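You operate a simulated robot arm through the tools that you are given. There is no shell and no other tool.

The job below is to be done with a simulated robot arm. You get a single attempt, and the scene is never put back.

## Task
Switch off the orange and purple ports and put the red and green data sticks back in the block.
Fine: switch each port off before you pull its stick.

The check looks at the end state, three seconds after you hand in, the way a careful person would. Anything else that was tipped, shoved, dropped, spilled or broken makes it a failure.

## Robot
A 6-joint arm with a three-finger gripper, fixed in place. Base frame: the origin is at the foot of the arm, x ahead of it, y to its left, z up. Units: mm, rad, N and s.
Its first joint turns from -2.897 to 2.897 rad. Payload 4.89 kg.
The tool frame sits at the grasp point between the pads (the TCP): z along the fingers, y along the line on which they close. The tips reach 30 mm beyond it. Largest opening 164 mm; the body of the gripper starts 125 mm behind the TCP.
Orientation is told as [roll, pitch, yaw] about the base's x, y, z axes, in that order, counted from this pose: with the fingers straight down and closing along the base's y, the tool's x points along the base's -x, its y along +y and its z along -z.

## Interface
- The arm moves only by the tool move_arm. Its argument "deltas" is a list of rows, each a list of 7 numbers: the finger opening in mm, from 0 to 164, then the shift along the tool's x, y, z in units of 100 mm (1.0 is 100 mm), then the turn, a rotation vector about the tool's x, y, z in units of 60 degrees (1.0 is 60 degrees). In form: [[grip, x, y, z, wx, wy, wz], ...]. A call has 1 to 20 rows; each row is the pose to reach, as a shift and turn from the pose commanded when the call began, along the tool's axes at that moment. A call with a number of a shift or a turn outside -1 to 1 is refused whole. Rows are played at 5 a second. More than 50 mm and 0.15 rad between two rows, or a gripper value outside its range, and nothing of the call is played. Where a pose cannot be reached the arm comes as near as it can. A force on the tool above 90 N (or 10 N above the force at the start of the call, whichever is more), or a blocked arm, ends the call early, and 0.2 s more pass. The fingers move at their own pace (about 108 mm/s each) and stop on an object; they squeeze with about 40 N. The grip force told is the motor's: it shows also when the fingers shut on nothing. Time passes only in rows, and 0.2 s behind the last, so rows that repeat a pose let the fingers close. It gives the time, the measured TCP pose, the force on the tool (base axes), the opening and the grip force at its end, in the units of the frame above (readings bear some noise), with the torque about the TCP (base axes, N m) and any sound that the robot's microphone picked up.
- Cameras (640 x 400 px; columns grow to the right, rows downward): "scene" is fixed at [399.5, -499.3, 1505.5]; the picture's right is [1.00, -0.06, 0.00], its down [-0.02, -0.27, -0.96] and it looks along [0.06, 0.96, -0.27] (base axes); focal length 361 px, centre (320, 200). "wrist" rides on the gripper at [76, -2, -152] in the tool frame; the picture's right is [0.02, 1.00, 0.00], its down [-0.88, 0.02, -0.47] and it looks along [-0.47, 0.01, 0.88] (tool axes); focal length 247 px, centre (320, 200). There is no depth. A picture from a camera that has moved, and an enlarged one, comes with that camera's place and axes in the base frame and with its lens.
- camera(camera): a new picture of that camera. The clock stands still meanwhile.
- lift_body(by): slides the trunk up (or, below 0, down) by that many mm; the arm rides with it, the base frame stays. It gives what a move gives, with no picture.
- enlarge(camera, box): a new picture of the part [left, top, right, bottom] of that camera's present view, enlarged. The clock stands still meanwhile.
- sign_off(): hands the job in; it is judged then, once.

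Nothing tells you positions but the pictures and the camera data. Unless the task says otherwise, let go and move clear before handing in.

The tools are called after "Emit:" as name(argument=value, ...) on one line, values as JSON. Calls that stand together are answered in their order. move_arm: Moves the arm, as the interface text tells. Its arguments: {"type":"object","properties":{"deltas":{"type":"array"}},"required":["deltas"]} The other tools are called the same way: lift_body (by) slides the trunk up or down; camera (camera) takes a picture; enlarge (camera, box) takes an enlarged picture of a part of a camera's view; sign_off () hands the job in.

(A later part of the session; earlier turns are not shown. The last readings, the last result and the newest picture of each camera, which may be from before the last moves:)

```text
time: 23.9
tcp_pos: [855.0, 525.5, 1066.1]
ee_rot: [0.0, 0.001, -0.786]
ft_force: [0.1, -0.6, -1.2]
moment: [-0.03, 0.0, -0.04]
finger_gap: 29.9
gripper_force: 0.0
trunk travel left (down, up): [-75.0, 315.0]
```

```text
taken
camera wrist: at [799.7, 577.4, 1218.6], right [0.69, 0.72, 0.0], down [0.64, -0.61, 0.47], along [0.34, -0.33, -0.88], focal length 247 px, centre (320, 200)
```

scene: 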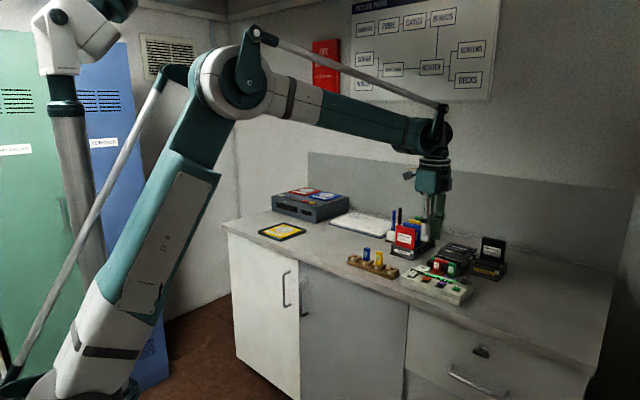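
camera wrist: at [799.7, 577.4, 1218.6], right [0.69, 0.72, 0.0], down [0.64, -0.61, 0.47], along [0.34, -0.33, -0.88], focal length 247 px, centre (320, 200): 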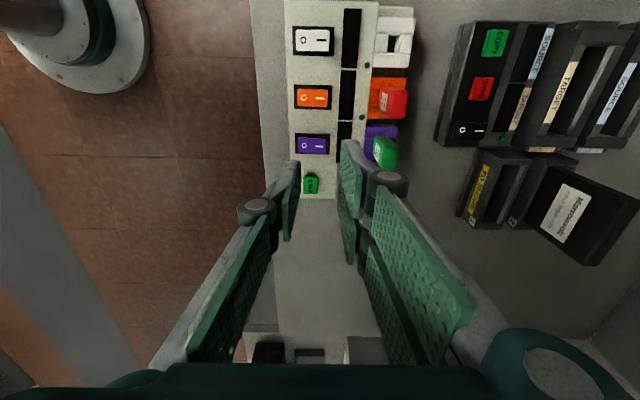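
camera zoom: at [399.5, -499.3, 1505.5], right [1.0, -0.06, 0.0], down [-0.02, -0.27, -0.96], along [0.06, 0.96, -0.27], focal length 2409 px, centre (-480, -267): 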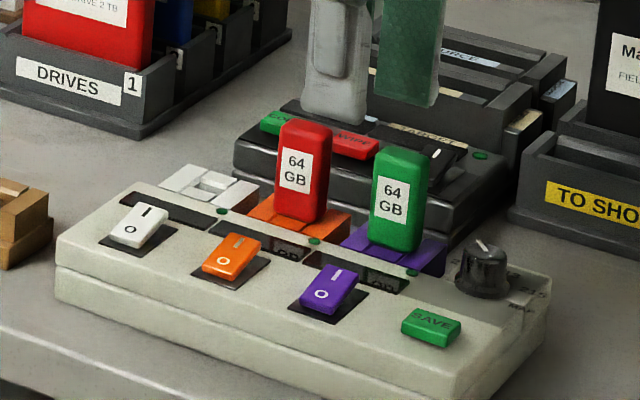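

Both ports are off. Now I enlarge the sticks from here to refine their positions.

Emit:
enlarge(camera="wrist", box=[350, 60, 430, 180])

Emit:
enlarge(camera="wrist", box=[360, 0, 430, 60])

```text
3.33 times, centred on (390, 120) of wrist
camera zoom: at [799.7, 577.4, 1218.6], right [0.69, 0.72, 0.0], down [0.64, -0.61, 0.47], along [0.34, -0.33, -0.88], focal length 823 px, centre (87, 467)
```

zoom: 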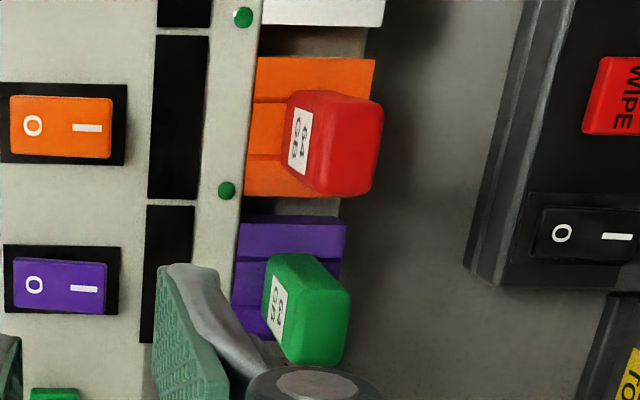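

```text
6.67 times, centred on (395, 30) of wrist
camera zoom: at [799.7, 577.4, 1218.6], right [0.69, 0.72, 0.0], down [0.64, -0.61, 0.47], along [0.34, -0.33, -0.88], focal length 1646 px, centre (-180, 1333)
```

zoom: 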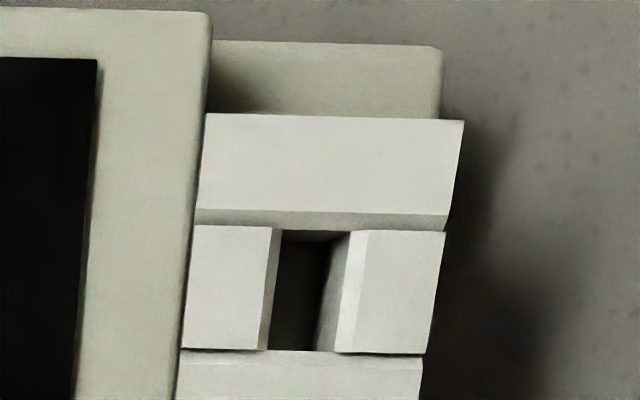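

Red is about (49, 71) mm from the TCP in tool x, y, and green about (2, 69). I'll move over red at the present height with the fingers open to 44.

Emit:
move_arm(deltas=[[44, 0.25, 0.35, 0, 0, 0, 0], [44, 0.49, 0.7, 0, 0, 0, 0], [44, 0.49, 0.7, 0, 0, 0, 0]])

Emit:
camera(camera="wrist")

Emit:
enlarge(camera="wrist", box=[250, 100, 390, 220])

```text
time: 24.7
tcp_pos: [868.3, 608.9, 1065.3]
ee_rot: [-0.001, 0.002, -0.783]
ft_force: [0.9, 0.5, -0.1]
moment: [0.03, 0.02, 0.03]
finger_gap: 43.8
gripper_force: 0.1
trunk travel left (down, up): [-75.0, 315.0]
```

```text
taken
camera wrist: at [813.7, 660.6, 1218.3], right [0.69, 0.72, 0.0], down [0.64, -0.61, 0.47], along [0.34, -0.33, -0.88], focal length 247 px, centre (320, 200)
```

wrist: 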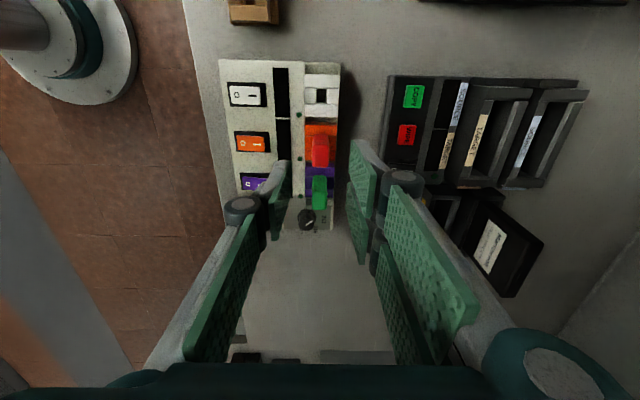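

```text
3.33 times, centred on (320, 160) of wrist
camera zoom: at [813.7, 660.6, 1218.3], right [0.69, 0.72, 0.0], down [0.64, -0.61, 0.47], along [0.34, -0.33, -0.88], focal length 823 px, centre (320, 333)
```

zoom: 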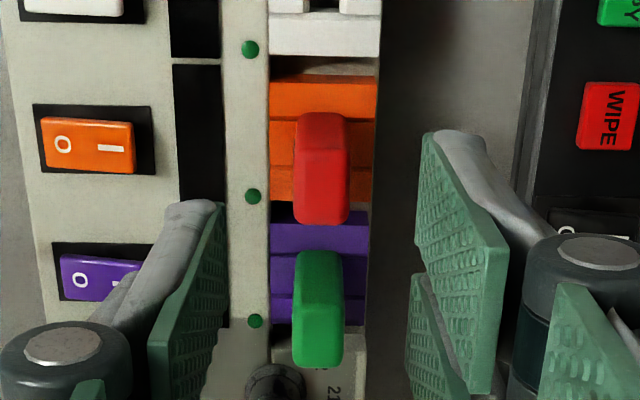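

Both sticks now sit near the picture's centre column. I zoom closer to separate the top faces from the side faces.

Emit:
enlarge(camera="wrist", box=[295, 125, 345, 215])

Emit:
enlarge(camera="wrist", box=[300, 125, 340, 165])

```text
4.44 times, centred on (320, 170) of wrist
camera zoom: at [813.7, 660.6, 1218.3], right [0.69, 0.72, 0.0], down [0.64, -0.61, 0.47], along [0.34, -0.33, -0.88], focal length 1098 px, centre (320, 333)
```

zoom: 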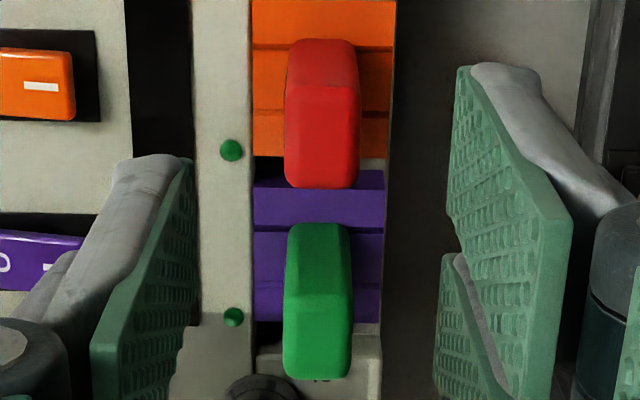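

```text
10.00 times, centred on (320, 145) of wrist
camera zoom: at [813.7, 660.6, 1218.3], right [0.69, 0.72, 0.0], down [0.64, -0.61, 0.47], along [0.34, -0.33, -0.88], focal length 2470 px, centre (320, 750)
```

zoom: 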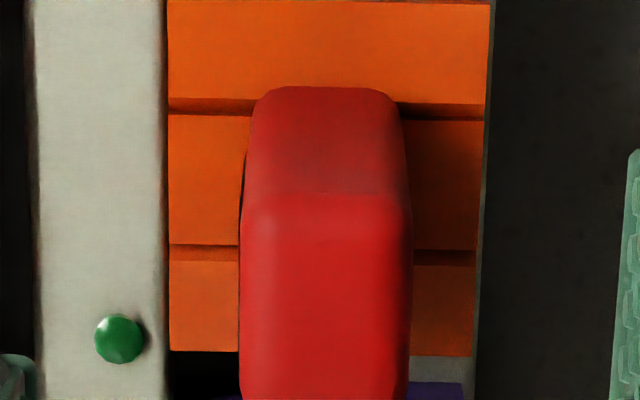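

Red's top centre is within about 1.3 mm of the TCP axis and the 50 mm spacing to green confirms the 986 mm top height. I'll correct, descend halfway so the tips straddle the stick's top, and check the gaps.

Emit:
move_arm(deltas=[[40, 0.013, 0.008, 0.2, 0, 0, 0], [40, 0.013, 0.008, 0.4, 0, 0, 0], [40, 0.013, 0.008, 0.4, 0, 0, 0]])

Emit:
enlarge(camera="wrist", box=[260, 110, 380, 220])

Emit:
enlarge(camera="scene", box=[410, 225, 490, 285])

```text
time: 25.5
tcp_pos: [868.4, 611.2, 1025.4]
ee_rot: [-0.001, 0.0, -0.786]
ft_force: [-0.3, 0.3, 0.2]
moment: [0.02, -0.01, -0.03]
finger_gap: 39.9
gripper_force: 0.0
trunk travel left (down, up): [-75.0, 315.0]
```

```text
3.64 times, centred on (320, 165) of wrist
camera zoom: at [813.3, 662.3, 1178.0], right [0.69, 0.72, 0.0], down [0.64, -0.61, 0.47], along [0.34, -0.33, -0.88], focal length 898 px, centre (320, 327)
```

zoom: 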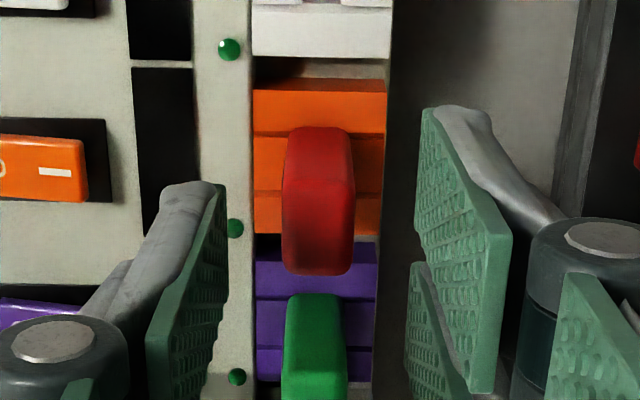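

```text
6.67 times, centred on (450, 255) of scene
camera zoom: at [399.5, -499.3, 1505.5], right [1.0, -0.06, 0.0], down [-0.02, -0.27, -0.96], along [0.06, 0.96, -0.27], focal length 2409 px, centre (-547, -167)
```

zoom: 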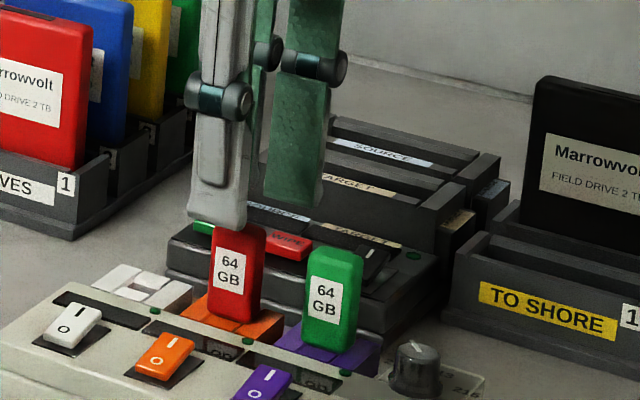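

The stick is centred between the finger and the pair within half a millimetre. I'll descend to grip height (TCP about z 978, tips 10 mm above the socket).

Emit:
move_arm(deltas=[[40, -0.004, -0.003, 0.12, 0, 0, 0], [40, -0.004, -0.003, 0.24, 0, 0, 0], [40, -0.004, -0.003, 0.36, 0, 0, 0], [40, -0.004, -0.003, 0.47, 0, 0, 0], [40, -0.004, -0.003, 0.47, 0, 0, 0]])

Emit:
enlarge(camera="wrist", box=[260, 110, 380, 220])

Emit:
enlarge(camera="scene", box=[410, 235, 480, 295])

```text
time: 26.7
tcp_pos: [869.5, 609.3, 978.4]
ee_rot: [0.001, 0.0, -0.786]
ft_force: [-0.2, 1.0, -0.1]
moment: [0.01, -0.01, 0.03]
finger_gap: 39.9
gripper_force: 0.1
trunk travel left (down, up): [-75.0, 315.0]
```

```text
3.64 times, centred on (320, 165) of wrist
camera zoom: at [815.0, 661.4, 1131.4], right [0.69, 0.72, 0.0], down [0.64, -0.61, 0.47], along [0.34, -0.33, -0.88], focal length 898 px, centre (320, 327)
```

zoom: 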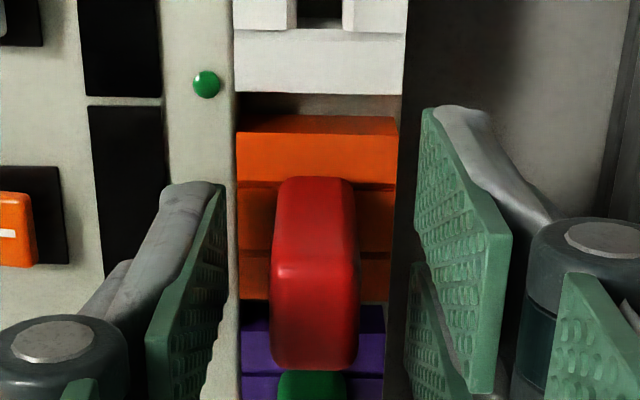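

```text
6.67 times, centred on (445, 265) of scene
camera zoom: at [399.5, -499.3, 1505.5], right [1.0, -0.06, 0.0], down [-0.02, -0.27, -0.96], along [0.06, 0.96, -0.27], focal length 2409 px, centre (-513, -233)
```

zoom: 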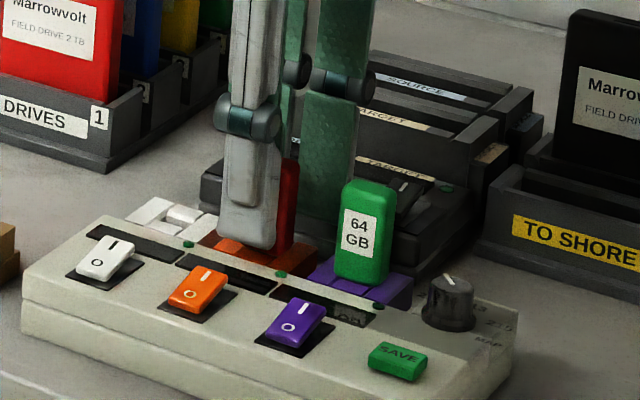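

Emit:
enlarge(camera="wrist", box=[285, 150, 355, 215])

```text
6.15 times, centred on (320, 182) of wrist
camera zoom: at [815.0, 661.4, 1131.4], right [0.69, 0.72, 0.0], down [0.64, -0.61, 0.47], along [0.34, -0.33, -0.88], focal length 1520 px, centre (320, 308)
```

zoom: 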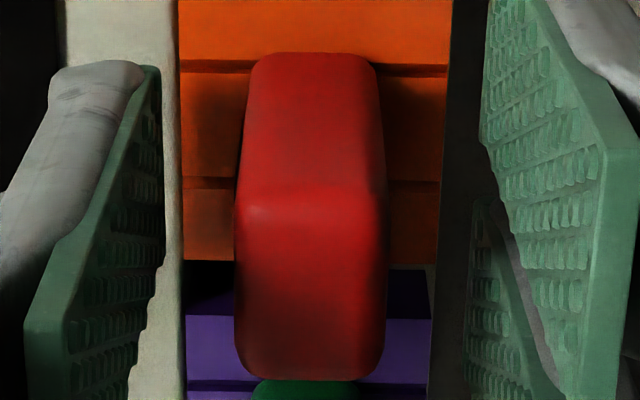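

The stick is about 1 mm toward the front relative to the hand's centre. I'll correct by 1 mm and close on it.

Emit:
move_arm(deltas=[[40, 0, -0.01, 0, 0, 0, 0], [24, 0, -0.01, 0, 0, 0, 0], [24, 0, -0.01, 0, 0, 0, 0]])

Emit:
enlarge(camera="wrist", box=[285, 150, 355, 215])

```text
time: 27.5
tcp_pos: [869.5, 608.7, 978.4]
ee_rot: [0.001, -0.002, -0.785]
ft_force: [0.7, -0.2, -0.3]
moment: [0.02, 0.0, 0.01]
finger_gap: 23.8
gripper_force: 0.0
trunk travel left (down, up): [-75.0, 315.0]
```

```text
6.15 times, centred on (320, 182) of wrist
camera zoom: at [814.4, 660.6, 1131.4], right [0.69, 0.72, 0.0], down [0.64, -0.61, 0.47], along [0.34, -0.33, -0.88], focal length 1520 px, centre (320, 308)
```

zoom: 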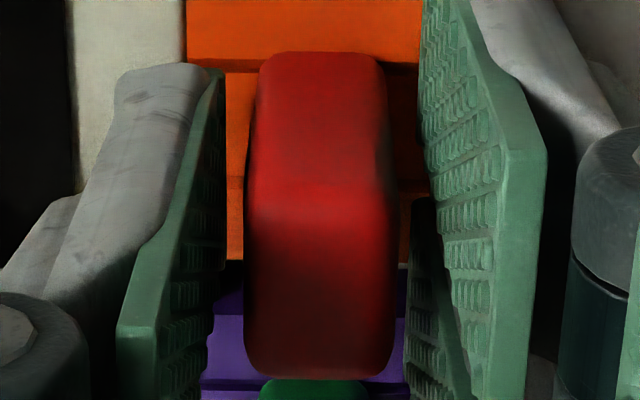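

Gaps on both sides look equal. Closing on the red stick now.

Emit:
move_arm(deltas=[[18, 0, 0, 0, 0, 0, 0], [0, 0, 0, 0, 0, 0, 0], [0, 0, 0, 0, 0, 0, 0], [0, 0, 0, 0, 0, 0, 0]])

Emit:
enlarge(camera="wrist", box=[285, 150, 355, 215])

```text
time: 28.5
tcp_pos: [868.8, 609.1, 978.9]
ee_rot: [0.0, -0.001, -0.783]
ft_force: [1.1, 0.2, -0.5]
moment: [-0.01, 0.0, 0.03]
finger_gap: 15.9
gripper_force: 39.6
trunk travel left (down, up): [-75.0, 315.0]
```

```text
6.15 times, centred on (320, 182) of wrist
camera zoom: at [814.4, 660.6, 1131.3], right [0.69, 0.72, 0.0], down [0.64, -0.61, 0.47], along [0.34, -0.33, -0.88], focal length 1520 px, centre (320, 308)
```

zoom: 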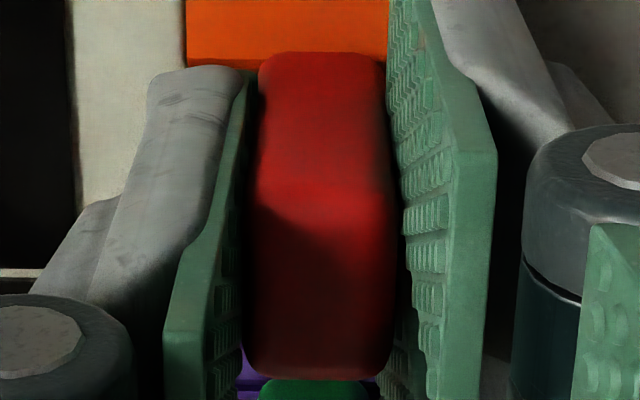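

Gripped with a 15.9 mm gap and no side load. Now I pull straight up slowly.

Emit:
move_arm(deltas=[[0, 0, 0, -0.03, 0, 0, 0], [0, 0, 0, -0.06, 0, 0, 0], [0, 0, 0, -0.1, 0, 0, 0], [0, 0, 0, -0.15, 0, 0, 0], [0, 0, 0, -0.2, 0, 0, 0], [0, 0, 0, -0.25, 0, 0, 0], [0, 0, 0, -0.3, 0, 0, 0], [0, 0, 0, -0.3, 0, 0, 0]])

Emit:
enlarge(camera="scene", box=[400, 225, 480, 295])

Emit:
enlarge(camera="wrist", box=[260, 110, 380, 220])

```text
time: 30.3
tcp_pos: [868.7, 608.8, 1007.3]
ee_rot: [0.001, 0.0, -0.785]
ft_force: [0.1, 0.0, -0.2]
moment: [0.01, 0.0, 0.0]
finger_gap: 16.1
gripper_force: 39.9
trunk travel left (down, up): [-75.0, 315.0]
```

```text
5.71 times, centred on (440, 260) of scene
camera zoom: at [399.5, -499.3, 1505.5], right [1.0, -0.06, 0.0], down [-0.02, -0.27, -0.96], along [0.06, 0.96, -0.27], focal length 2065 px, centre (-366, -143)
```

zoom: 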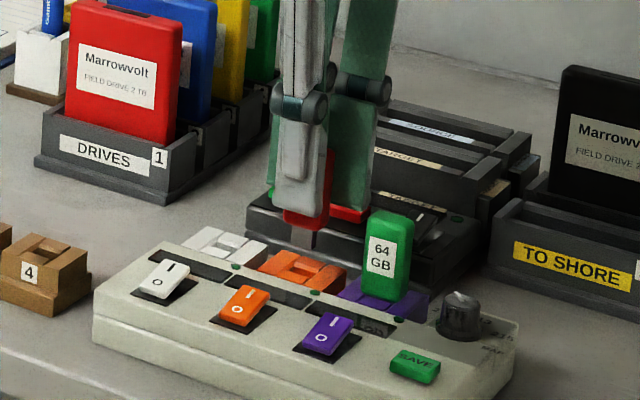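

```text
3.64 times, centred on (320, 165) of wrist
camera zoom: at [814.4, 661.8, 1160.4], right [0.69, 0.72, 0.0], down [0.64, -0.61, 0.47], along [0.34, -0.33, -0.88], focal length 898 px, centre (320, 327)
```

zoom: 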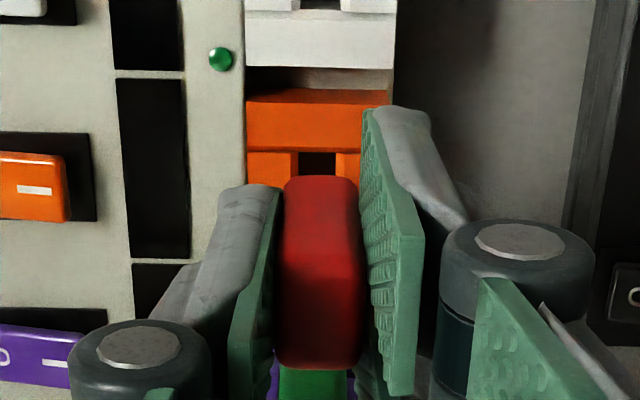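

Red is out cleanly, its plug about 14 mm long hanging straight. I'll take a reference picture of the emptied orange socket relative to the held stick before I travel.

Emit:
enlarge(camera="wrist", box=[290, 120, 350, 180])

Emit:
move_arm(deltas=[[0, 0, 0, -0.1, 0, 0, 0], [0, 0, 0, -0.2, 0, 0, 0], [0, 0, 0, -0.3, 0, 0, 0], [0, 0, 0, -0.3, 0, 0, 0]])

Emit:
enlarge(camera="wrist", box=[280, 90, 360, 190])

Emit:
camera(camera="wrist")

```text
6.67 times, centred on (320, 150) of wrist
camera zoom: at [814.4, 661.8, 1160.4], right [0.69, 0.72, 0.0], down [0.64, -0.61, 0.47], along [0.34, -0.33, -0.88], focal length 1646 px, centre (320, 533)
```

zoom: 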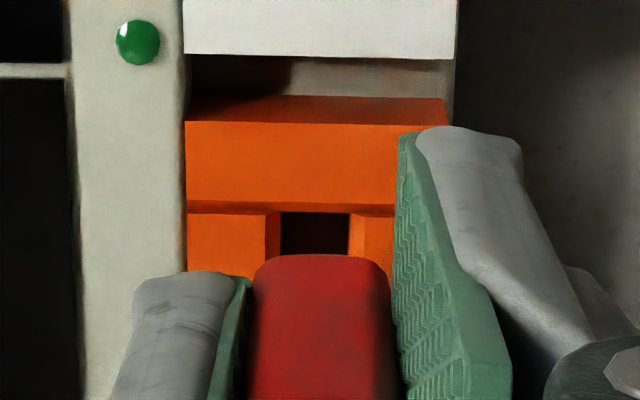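

```text
time: 31.3
tcp_pos: [869.6, 609.8, 1038.0]
ee_rot: [0.0, 0.002, -0.786]
ft_force: [-0.3, 0.0, -1.1]
moment: [-0.03, 0.0, 0.02]
finger_gap: 16.0
gripper_force: 40.0
trunk travel left (down, up): [-75.0, 315.0]
```

```text
4.00 times, centred on (320, 140) of wrist
camera zoom: at [815.0, 661.7, 1190.6], right [0.69, 0.72, 0.0], down [0.64, -0.61, 0.47], along [0.34, -0.33, -0.88], focal length 988 px, centre (320, 440)
```

zoom: 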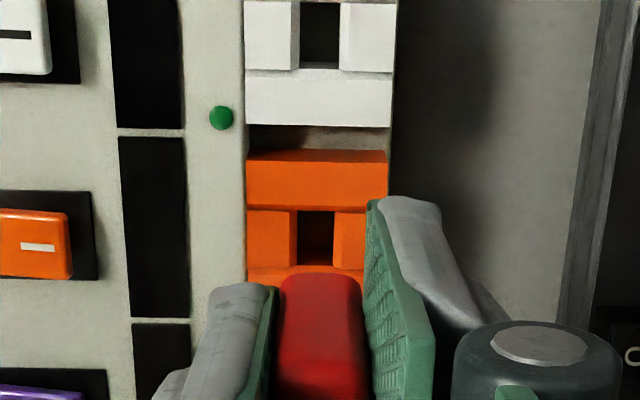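

```text
taken
camera wrist: at [815.0, 661.7, 1190.6], right [0.69, 0.72, 0.0], down [0.64, -0.61, 0.47], along [0.34, -0.33, -0.88], focal length 247 px, centre (320, 200)
```

wrist: 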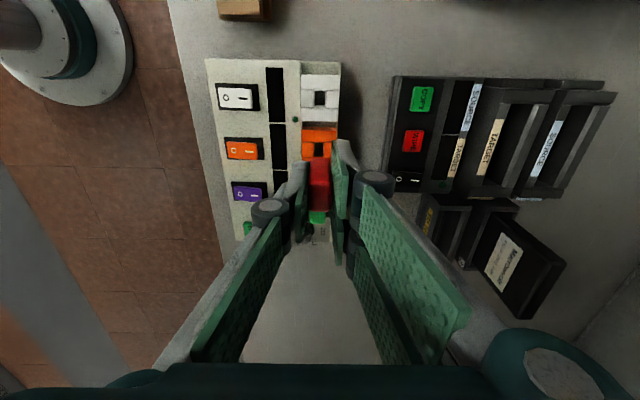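

Reference taken at TCP z 1038. Now I raise further and travel towards the block in steps along the row direction.

Emit:
move_arm(deltas=[[0, 0, 0, -0.25, 0, 0, 0], [0, 0, 0, -0.5, 0, 0, 0], [0, 0.3, -0.1, -0.5, 0, 0, 0], [0, 0.6, -0.2, -0.5, 0, 0, 0], [0, 1.0, -0.3, -0.5, 0, 0, 0], [0, 1.0, -0.3, -0.5, 0, 0, 0]])

Emit:
move_arm(deltas=[[0, 0.3, -0.1, 0, 0, 0, 0], [0, 0.6, -0.2, 0, 0, 0, 0], [0, 1.0, -0.39, 0, 0, 0, 0], [0, 1.0, -0.39, 0, 0, 0, 0]])

Emit:
camera(camera="wrist")

Emit:
camera(camera="scene")

```text
time: 32.7
tcp_pos: [776.6, 660.2, 1089.8]
ee_rot: [0.0, 0.0, -0.784]
ft_force: [-0.3, 0.7, 0.2]
moment: [0.04, 0.05, 0.0]
finger_gap: 15.8
gripper_force: 40.3
trunk travel left (down, up): [-75.0, 315.0]
```

```text
time: 33.7
tcp_pos: [678.1, 703.0, 1088.0]
ee_rot: [-0.001, -0.001, -0.784]
ft_force: [0.3, -0.8, -0.5]
moment: [0.06, 0.0, 0.0]
finger_gap: 15.7
gripper_force: 40.4
trunk travel left (down, up): [-75.0, 315.0]
```

```text
taken
camera wrist: at [623.2, 754.6, 1242.2], right [0.69, 0.72, 0.0], down [0.64, -0.61, 0.47], along [0.34, -0.33, -0.88], focal length 247 px, centre (320, 200)
```

wrist: 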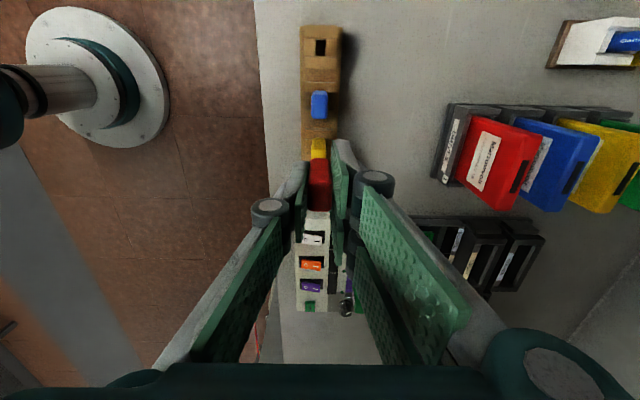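

```text
taken
```

scene: 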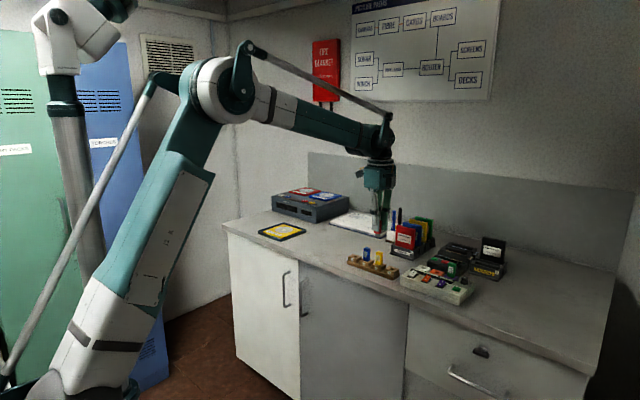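

I'm over the block near yellow; slot 1 is at the top of the wrist view. I enlarge it to measure its position and alignment.

Emit:
enlarge(camera="wrist", box=[285, 15, 365, 135])

Emit:
enlarge(camera="wrist", box=[295, 20, 345, 70])

```text
3.33 times, centred on (325, 75) of wrist
camera zoom: at [623.2, 754.6, 1242.2], right [0.69, 0.72, 0.0], down [0.64, -0.61, 0.47], along [0.34, -0.33, -0.88], focal length 823 px, centre (303, 617)
```

zoom: 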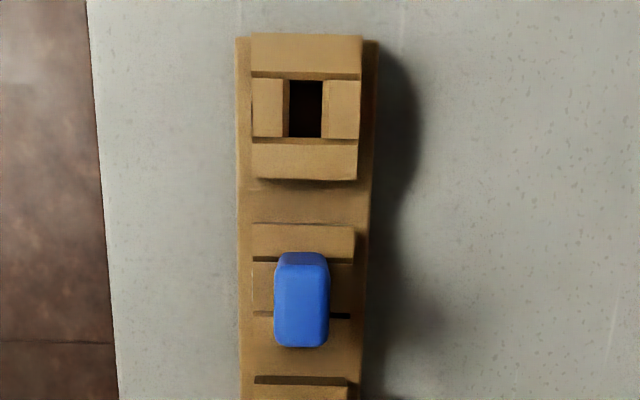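

```text
8.00 times, centred on (320, 45) of wrist
camera zoom: at [623.2, 754.6, 1242.2], right [0.69, 0.72, 0.0], down [0.64, -0.61, 0.47], along [0.34, -0.33, -0.88], focal length 1976 px, centre (320, 1440)
```

zoom: 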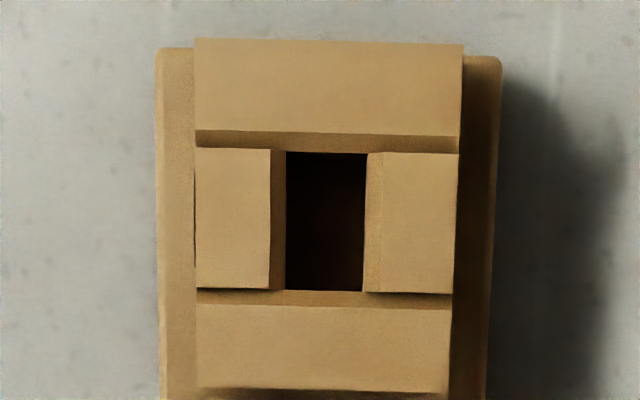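

Slot 1 is about 95 mm along tool +x and nearly in line; the block is parallel to the hub. I move over it.

Emit:
move_arm(deltas=[[0, 0.3, 0.01, 0, 0, 0, 0], [0, 0.6, 0.02, 0, 0, 0, 0], [0, 0.95, 0.02, 0, 0, 0, 0], [0, 0.95, 0.02, 0, 0, 0, 0]])

Emit:
camera(camera="wrist")

Emit:
enlarge(camera="wrist", box=[280, 90, 360, 190])

Emit:
enlarge(camera="scene", box=[330, 190, 430, 290])

```text
time: 34.7
tcp_pos: [613.2, 769.6, 1087.1]
ee_rot: [0.001, 0.0, -0.784]
ft_force: [-0.2, 0.2, -0.2]
moment: [0.01, 0.01, 0.0]
finger_gap: 15.9
gripper_force: 39.9
trunk travel left (down, up): [-75.0, 315.0]
```

```text
taken
camera wrist: at [558.1, 821.6, 1240.3], right [0.69, 0.72, 0.0], down [0.64, -0.61, 0.47], along [0.34, -0.33, -0.88], focal length 247 px, centre (320, 200)
```

wrist: 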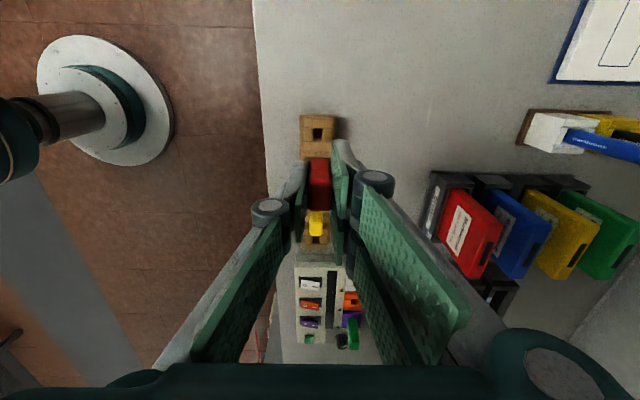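

```text
4.00 times, centred on (320, 140) of wrist
camera zoom: at [558.1, 821.6, 1240.3], right [0.69, 0.72, 0.0], down [0.64, -0.61, 0.47], along [0.34, -0.33, -0.88], focal length 988 px, centre (320, 440)
```

zoom: 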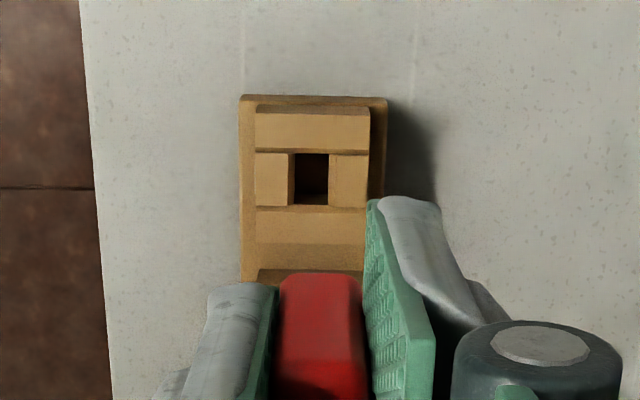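

```text
4.00 times, centred on (380, 240) of scene
camera zoom: at [399.5, -499.3, 1505.5], right [1.0, -0.06, 0.0], down [-0.02, -0.27, -0.96], along [0.06, 0.96, -0.27], focal length 1446 px, centre (80, 40)
```

zoom: 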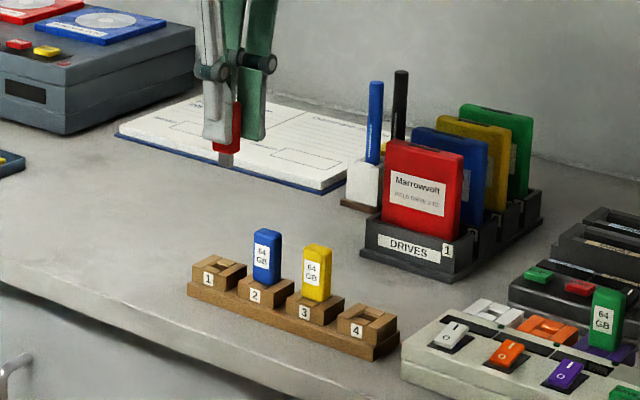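

Slot 1 is nearly under the plug, about 1 mm off in y. I correct and descend to the same relative height as my reference picture at the hub.

Emit:
move_arm(deltas=[[0, 0, -0.011, 0.2, 0, 0, 0], [0, 0, -0.011, 0.4, 0, 0, 0], [0, 0, -0.011, 0.63, 0, 0, 0], [0, 0, -0.011, 0.63, 0, 0, 0]])

Emit:
enlarge(camera="wrist", box=[280, 90, 360, 190])

Emit:
enlarge(camera="scene", box=[340, 220, 410, 280])

```text
time: 35.7
tcp_pos: [613.0, 768.8, 1024.5]
ee_rot: [0.0, 0.0, -0.784]
ft_force: [-0.8, 0.0, -0.3]
moment: [0.03, 0.01, 0.01]
finger_gap: 15.7
gripper_force: 39.6
trunk travel left (down, up): [-75.0, 315.0]
```

```text
4.00 times, centred on (320, 140) of wrist
camera zoom: at [557.9, 821.1, 1177.0], right [0.69, 0.72, 0.0], down [0.64, -0.61, 0.47], along [0.34, -0.33, -0.88], focal length 988 px, centre (320, 440)
```

zoom: 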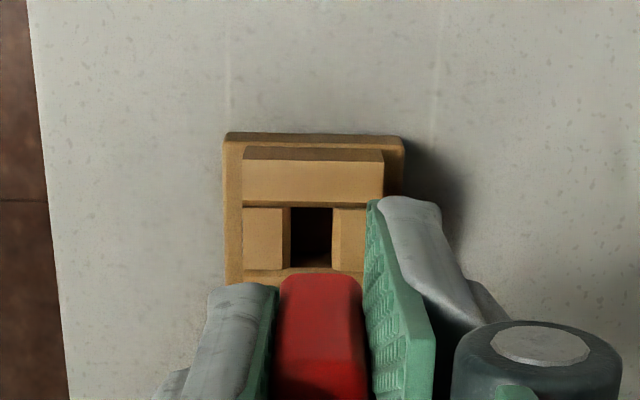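

```text
6.67 times, centred on (375, 250) of scene
camera zoom: at [399.5, -499.3, 1505.5], right [1.0, -0.06, 0.0], down [-0.02, -0.27, -0.96], along [0.06, 0.96, -0.27], focal length 2409 px, centre (-47, -133)
```

zoom: 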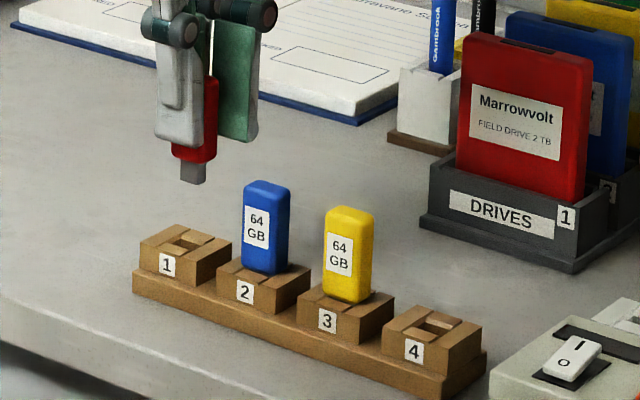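

Compared with the hub reference, the fixture appears about 1 mm off in y and I'm about 3.5 mm higher. I correct that and take a closer look at higher zoom.

Emit:
move_arm(deltas=[[0, -0.003, -0.0105, 0.035, 0, 0, 0], [0, -0.003, -0.0105, 0.035, 0, 0, 0]])

Emit:
enlarge(camera="wrist", box=[280, 90, 360, 190])

Emit:
enlarge(camera="wrist", box=[290, 120, 350, 180])

```text
time: 36.3
tcp_pos: [610.5, 768.7, 1021.8]
ee_rot: [0.0, -0.001, -0.786]
ft_force: [0.2, 0.5, 0.0]
moment: [0.0, -0.01, -0.02]
finger_gap: 15.6
gripper_force: 39.8
trunk travel left (down, up): [-75.0, 315.0]
```

```text
4.00 times, centred on (320, 140) of wrist
camera zoom: at [556.8, 820.7, 1173.9], right [0.69, 0.72, 0.0], down [0.64, -0.61, 0.47], along [0.34, -0.33, -0.88], focal length 988 px, centre (320, 440)
```

zoom: 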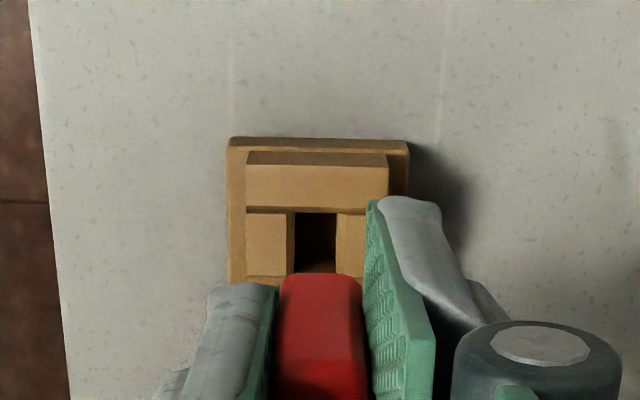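

```text
6.67 times, centred on (320, 150) of wrist
camera zoom: at [556.8, 820.7, 1173.9], right [0.69, 0.72, 0.0], down [0.64, -0.61, 0.47], along [0.34, -0.33, -0.88], focal length 1646 px, centre (320, 533)
```

zoom: 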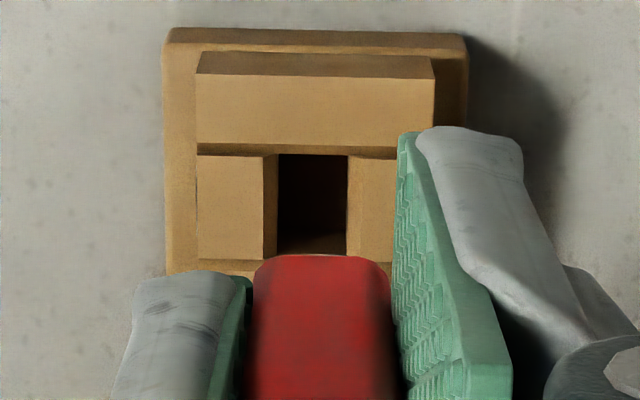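

The views now match the reference within a pixel or two. I descend exactly 30 mm, to match the lower hub reference, and compare again.

Emit:
move_arm(deltas=[[0, 0, 0, 0.1, 0, 0, 0], [0, 0, 0, 0.2, 0, 0, 0], [0, 0, 0, 0.3, 0, 0, 0], [0, 0, 0, 0.3, 0, 0, 0]])

Emit:
enlarge(camera="wrist", box=[290, 120, 350, 180])

Emit:
enlarge(camera="scene", box=[340, 230, 400, 280])

```text
time: 37.3
tcp_pos: [611.0, 767.8, 990.8]
ee_rot: [0.002, 0.0, -0.785]
ft_force: [0.2, 0.3, 0.4]
moment: [0.03, -0.02, -0.01]
finger_gap: 15.9
gripper_force: 39.8
trunk travel left (down, up): [-75.0, 315.0]
```

```text
6.67 times, centred on (320, 150) of wrist
camera zoom: at [556.5, 820.7, 1143.6], right [0.69, 0.72, 0.0], down [0.64, -0.61, 0.47], along [0.34, -0.33, -0.88], focal length 1646 px, centre (320, 533)
```

zoom: 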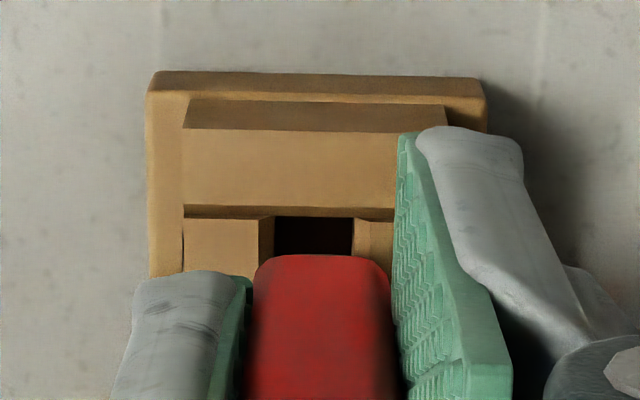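

```text
8.00 times, centred on (370, 255) of scene
camera zoom: at [399.5, -499.3, 1505.5], right [1.0, -0.06, 0.0], down [-0.02, -0.27, -0.96], along [0.06, 0.96, -0.27], focal length 2891 px, centre (-80, -240)
```

zoom: 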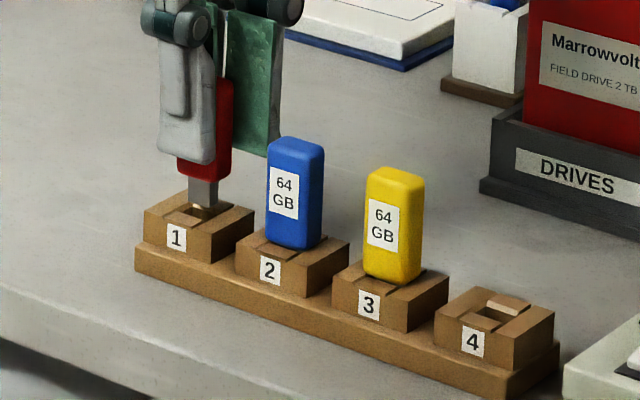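

Slot 1's hole is slightly larger than the hub's, and its centre lies about 1 mm toward tool -x. I shift by that and lower the plug slowly into it, watching the force.

Emit:
move_arm(deltas=[[0, -0.01, -0.002, 0, 0, 0, 0], [0, -0.01, -0.002, 0.05, 0, 0, 0], [0, -0.01, -0.002, 0.1, 0, 0, 0], [0, -0.01, -0.002, 0.14, 0, 0, 0], [0, -0.01, -0.002, 0.14, 0, 0, 0]])

Emit:
enlarge(camera="scene", box=[340, 235, 390, 275])

Emit:
enlarge(camera="wrist", box=[290, 120, 350, 180])

```text
time: 38.5
tcp_pos: [612.2, 767.8, 978.8]
ee_rot: [-0.001, 0.0, -0.783]
ft_force: [-10.5, 9.2, 3.0]
moment: [0.49, 0.53, -0.01]
finger_gap: 15.6
gripper_force: 39.8
trunk travel left (down, up): [-75.0, 315.0]
```

```text
10.00 times, centred on (365, 255) of scene
camera zoom: at [399.5, -499.3, 1505.5], right [1.0, -0.06, 0.0], down [-0.02, -0.27, -0.96], along [0.06, 0.96, -0.27], focal length 3614 px, centre (-130, -350)
```

zoom: 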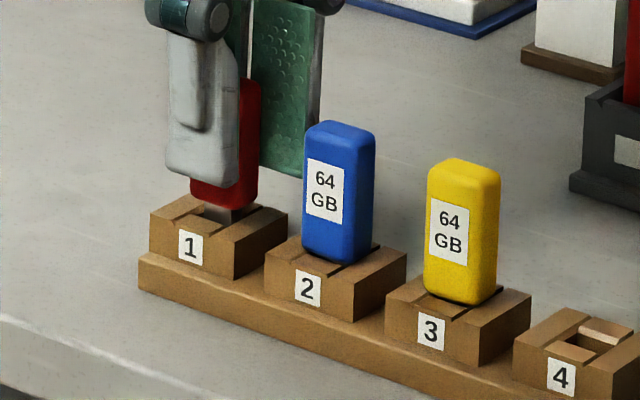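

```text
6.67 times, centred on (320, 150) of wrist
camera zoom: at [556.4, 820.0, 1131.1], right [0.69, 0.72, 0.0], down [0.64, -0.61, 0.47], along [0.34, -0.33, -0.88], focal length 1646 px, centre (320, 533)
```

zoom: 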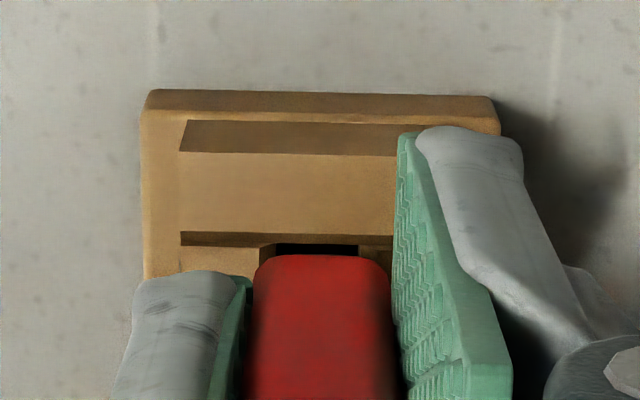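

The plug touches the +e1 side bevel (about 14 N toward tool +x), so I over-corrected. I lift a little, shift back about 1.3 mm and try again gently.

Emit:
move_arm(deltas=[[0, 0, 0, -0.03, 0, 0, 0], [0, 0, 0, -0.06, 0, 0, 0], [0, 0.013, 0, -0.06, 0, 0, 0], [0, 0.013, 0, -0.06, 0, 0, 0]])

Emit:
enlarge(camera="wrist", box=[290, 120, 350, 180])

Emit:
enlarge(camera="scene", box=[345, 240, 385, 275])

```text
time: 39.5
tcp_pos: [611.0, 768.8, 983.1]
ee_rot: [0.0, -0.002, -0.785]
ft_force: [-1.5, 2.5, -0.8]
moment: [0.13, 0.07, 0.05]
finger_gap: 16.1
gripper_force: 39.9
trunk travel left (down, up): [-75.0, 315.0]
```

```text
6.67 times, centred on (320, 150) of wrist
camera zoom: at [556.2, 820.1, 1136.2], right [0.69, 0.72, 0.0], down [0.64, -0.61, 0.47], along [0.34, -0.33, -0.88], focal length 1646 px, centre (320, 533)
```

zoom: 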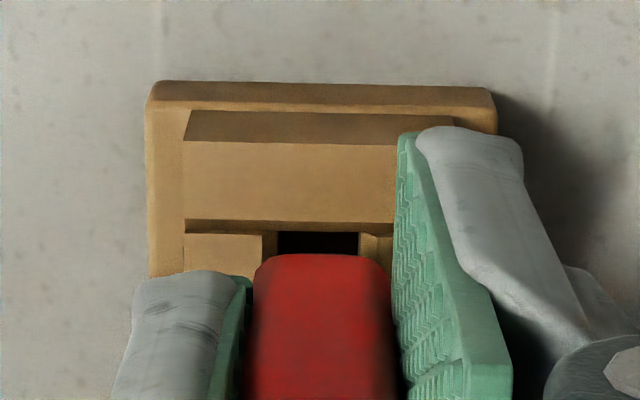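

```text
11.43 times, centred on (365, 258) of scene
camera zoom: at [399.5, -499.3, 1505.5], right [1.0, -0.06, 0.0], down [-0.02, -0.27, -0.96], along [0.06, 0.96, -0.27], focal length 4130 px, centre (-194, -457)
```

zoom: 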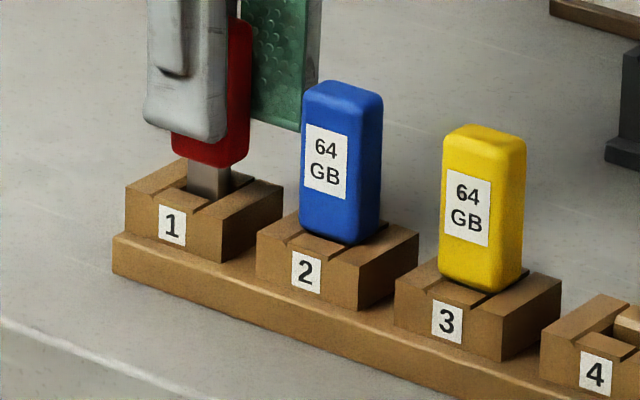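

The plug already enters the hole here, so the block's top is about 7 mm higher than I assumed, which also explains the x error: I need roughly +1.2 mm more in tool x. I lift clear, shift and re-descend.

Emit:
move_arm(deltas=[[0, 0, 0, -0.03, 0, 0, 0], [0, 0, 0, -0.06, 0, 0, 0], [0, 0.012, -0.002, -0.06, 0, 0, 0], [0, 0.012, -0.002, -0.06, 0, 0, 0]])

Emit:
move_arm(deltas=[[0, 0, 0, 0.02, 0, 0, 0], [0, 0, 0, 0.05, 0, 0, 0], [0, 0, 0, 0.08, 0, 0, 0], [0, 0, 0, 0.08, 0, 0, 0]])

Emit:
enlarge(camera="scene", box=[345, 240, 385, 275])

Emit:
enlarge(camera="wrist", box=[290, 120, 350, 180])

```text
time: 40.5
tcp_pos: [610.0, 768.9, 989.5]
ee_rot: [0.0, 0.001, -0.785]
ft_force: [-0.1, -1.0, -1.3]
moment: [0.01, 0.01, 0.02]
finger_gap: 16.0
gripper_force: 39.9
trunk travel left (down, up): [-75.0, 315.0]
```

```text
time: 41.5
tcp_pos: [609.3, 769.3, 981.6]
ee_rot: [0.0, 0.0, -0.786]
ft_force: [0.3, -1.1, -0.4]
moment: [-0.02, 0.02, 0.02]
finger_gap: 15.6
gripper_force: 39.9
trunk travel left (down, up): [-75.0, 315.0]
```

```text
11.43 times, centred on (365, 258) of scene
camera zoom: at [399.5, -499.3, 1505.5], right [1.0, -0.06, 0.0], down [-0.02, -0.27, -0.96], along [0.06, 0.96, -0.27], focal length 4130 px, centre (-194, -457)
```

zoom: 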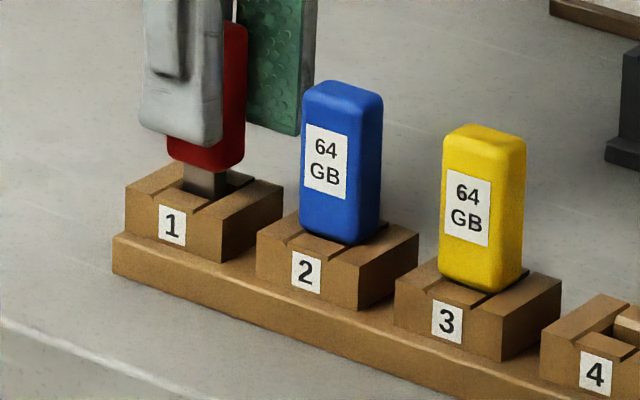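

```text
6.67 times, centred on (320, 150) of wrist
camera zoom: at [555.1, 821.8, 1134.1], right [0.69, 0.72, 0.0], down [0.64, -0.61, 0.47], along [0.34, -0.33, -0.88], focal length 1646 px, centre (320, 533)
```

zoom: 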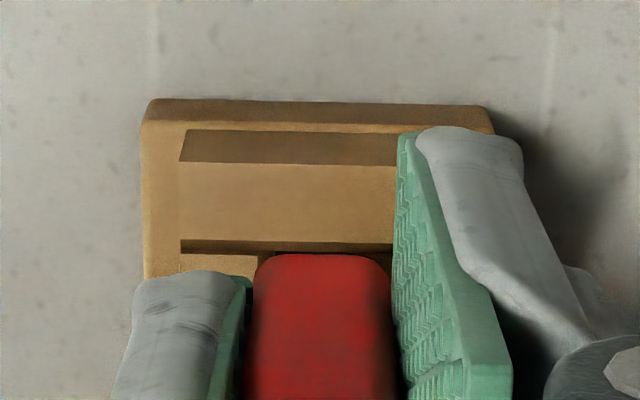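

No force now at the same depth. I continue down in small steps.

Emit:
move_arm(deltas=[[0, 0, 0, 0.01, 0, 0, 0], [0, 0, 0, 0.02, 0, 0, 0], [0, 0, 0, 0.03, 0, 0, 0], [0, 0, 0, 0.03, 0, 0, 0]])

```text
time: 42.5
tcp_pos: [610.3, 769.2, 979.3]
ee_rot: [0.0, 0.001, -0.785]
ft_force: [-0.4, 0.2, -0.3]
moment: [0.0, -0.02, -0.01]
finger_gap: 15.8
gripper_force: 40.2
trunk travel left (down, up): [-75.0, 315.0]
```

Still free at z 979. Another 3 mm.

Emit:
move_arm(deltas=[[0, 0, 0, 0.01, 0, 0, 0], [0, 0, 0, 0.02, 0, 0, 0], [0, 0, 0, 0.03, 0, 0, 0], [0, 0, 0, 0.03, 0, 0, 0]])

Emit:
enlarge(camera="scene", box=[345, 240, 385, 275])

```text
time: 43.5
tcp_pos: [609.5, 769.0, 975.9]
ee_rot: [-0.001, 0.001, -0.784]
ft_force: [0.3, -0.3, -0.2]
moment: [0.01, -0.03, 0.03]
finger_gap: 15.8
gripper_force: 40.3
trunk travel left (down, up): [-75.0, 315.0]
```

```text
11.43 times, centred on (365, 258) of scene
camera zoom: at [399.5, -499.3, 1505.5], right [1.0, -0.06, 0.0], down [-0.02, -0.27, -0.96], along [0.06, 0.96, -0.27], focal length 4130 px, centre (-194, -457)
```

zoom: 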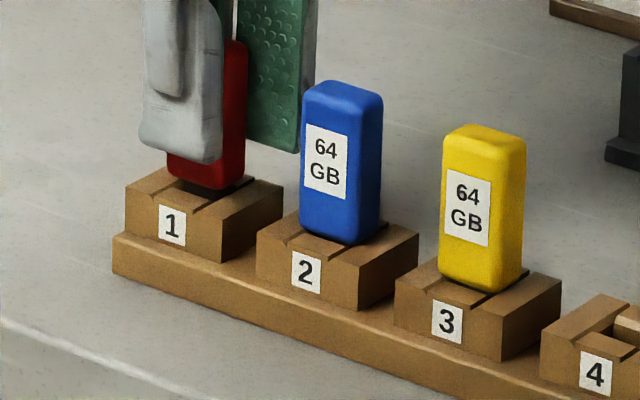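

It is sliding in; about 3 mm to seat. I continue in 1 mm steps until it contacts.

Emit:
move_arm(deltas=[[0, 0, 0, 0.01, 0, 0, 0], [0, 0, 0, 0.02, 0, 0, 0], [0, 0, 0, 0.02, 0, 0, 0]])

Emit:
move_arm(deltas=[[0, 0, 0, 0.005, 0, 0, 0], [0, 0, 0, 0.01, 0, 0, 0], [0, 0, 0, 0.01, 0, 0, 0]])

Emit:
enlarge(camera="scene", box=[345, 240, 385, 275])

```text
time: 44.3
tcp_pos: [608.6, 769.4, 973.7]
ee_rot: [-0.002, 0.002, -0.786]
ft_force: [-0.4, -1.1, -0.6]
moment: [-0.02, 0.0, 0.02]
finger_gap: 15.9
gripper_force: 39.7
trunk travel left (down, up): [-75.0, 315.0]
```

```text
time: 45.1
tcp_pos: [610.2, 769.7, 972.3]
ee_rot: [0.0, 0.001, -0.786]
ft_force: [-0.5, 0.2, 0.0]
moment: [0.01, 0.03, -0.03]
finger_gap: 15.9
gripper_force: 40.0
trunk travel left (down, up): [-75.0, 315.0]
```

```text
11.43 times, centred on (365, 258) of scene
camera zoom: at [399.5, -499.3, 1505.5], right [1.0, -0.06, 0.0], down [-0.02, -0.27, -0.96], along [0.06, 0.96, -0.27], focal length 4130 px, centre (-194, -457)
```

zoom: 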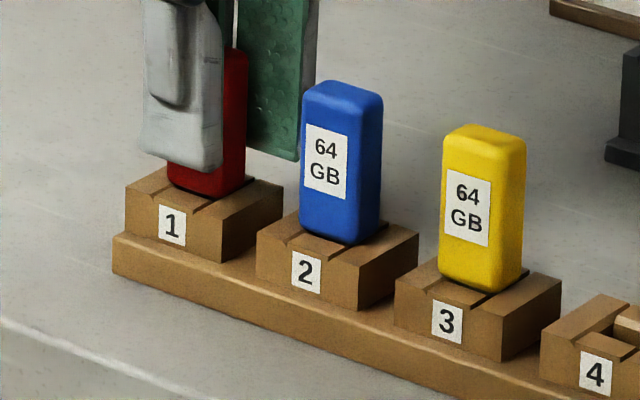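

Emit:
move_arm(deltas=[[0, 0, 0, 0.005, 0, 0, 0], [0, 0, 0, 0.01, 0, 0, 0], [0, 0, 0, 0.01, 0, 0, 0]])

Emit:
move_arm(deltas=[[0, 0, 0, 0.005, 0, 0, 0], [0, 0, 0, 0.01, 0, 0, 0], [0, 0, 0, 0.01, 0, 0, 0]])

Emit:
enlarge(camera="scene", box=[345, 240, 385, 275])

```text
time: 45.9
tcp_pos: [610.2, 769.0, 973.0]
ee_rot: [-0.001, 0.002, -0.782]
ft_force: [0.5, 3.6, 11.2]
moment: [0.09, -0.08, 0.0]
finger_gap: 16.0
gripper_force: 40.0
trunk travel left (down, up): [-75.0, 315.0]
```

```text
time: 46.7
tcp_pos: [609.9, 767.8, 972.2]
ee_rot: [0.002, 0.0, -0.785]
ft_force: [9.1, 9.8, 36.6]
moment: [0.31, -0.35, 0.04]
finger_gap: 15.8
gripper_force: 39.7
trunk travel left (down, up): [-75.0, 315.0]
```

```text
11.43 times, centred on (365, 258) of scene
camera zoom: at [399.5, -499.3, 1505.5], right [1.0, -0.06, 0.0], down [-0.02, -0.27, -0.96], along [0.06, 0.96, -0.27], focal length 4130 px, centre (-194, -457)
```

zoom: 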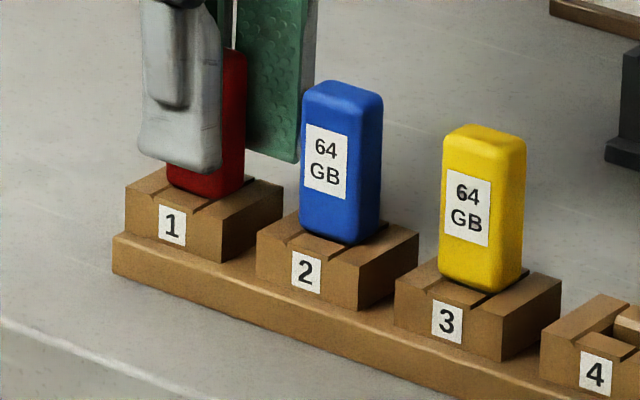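

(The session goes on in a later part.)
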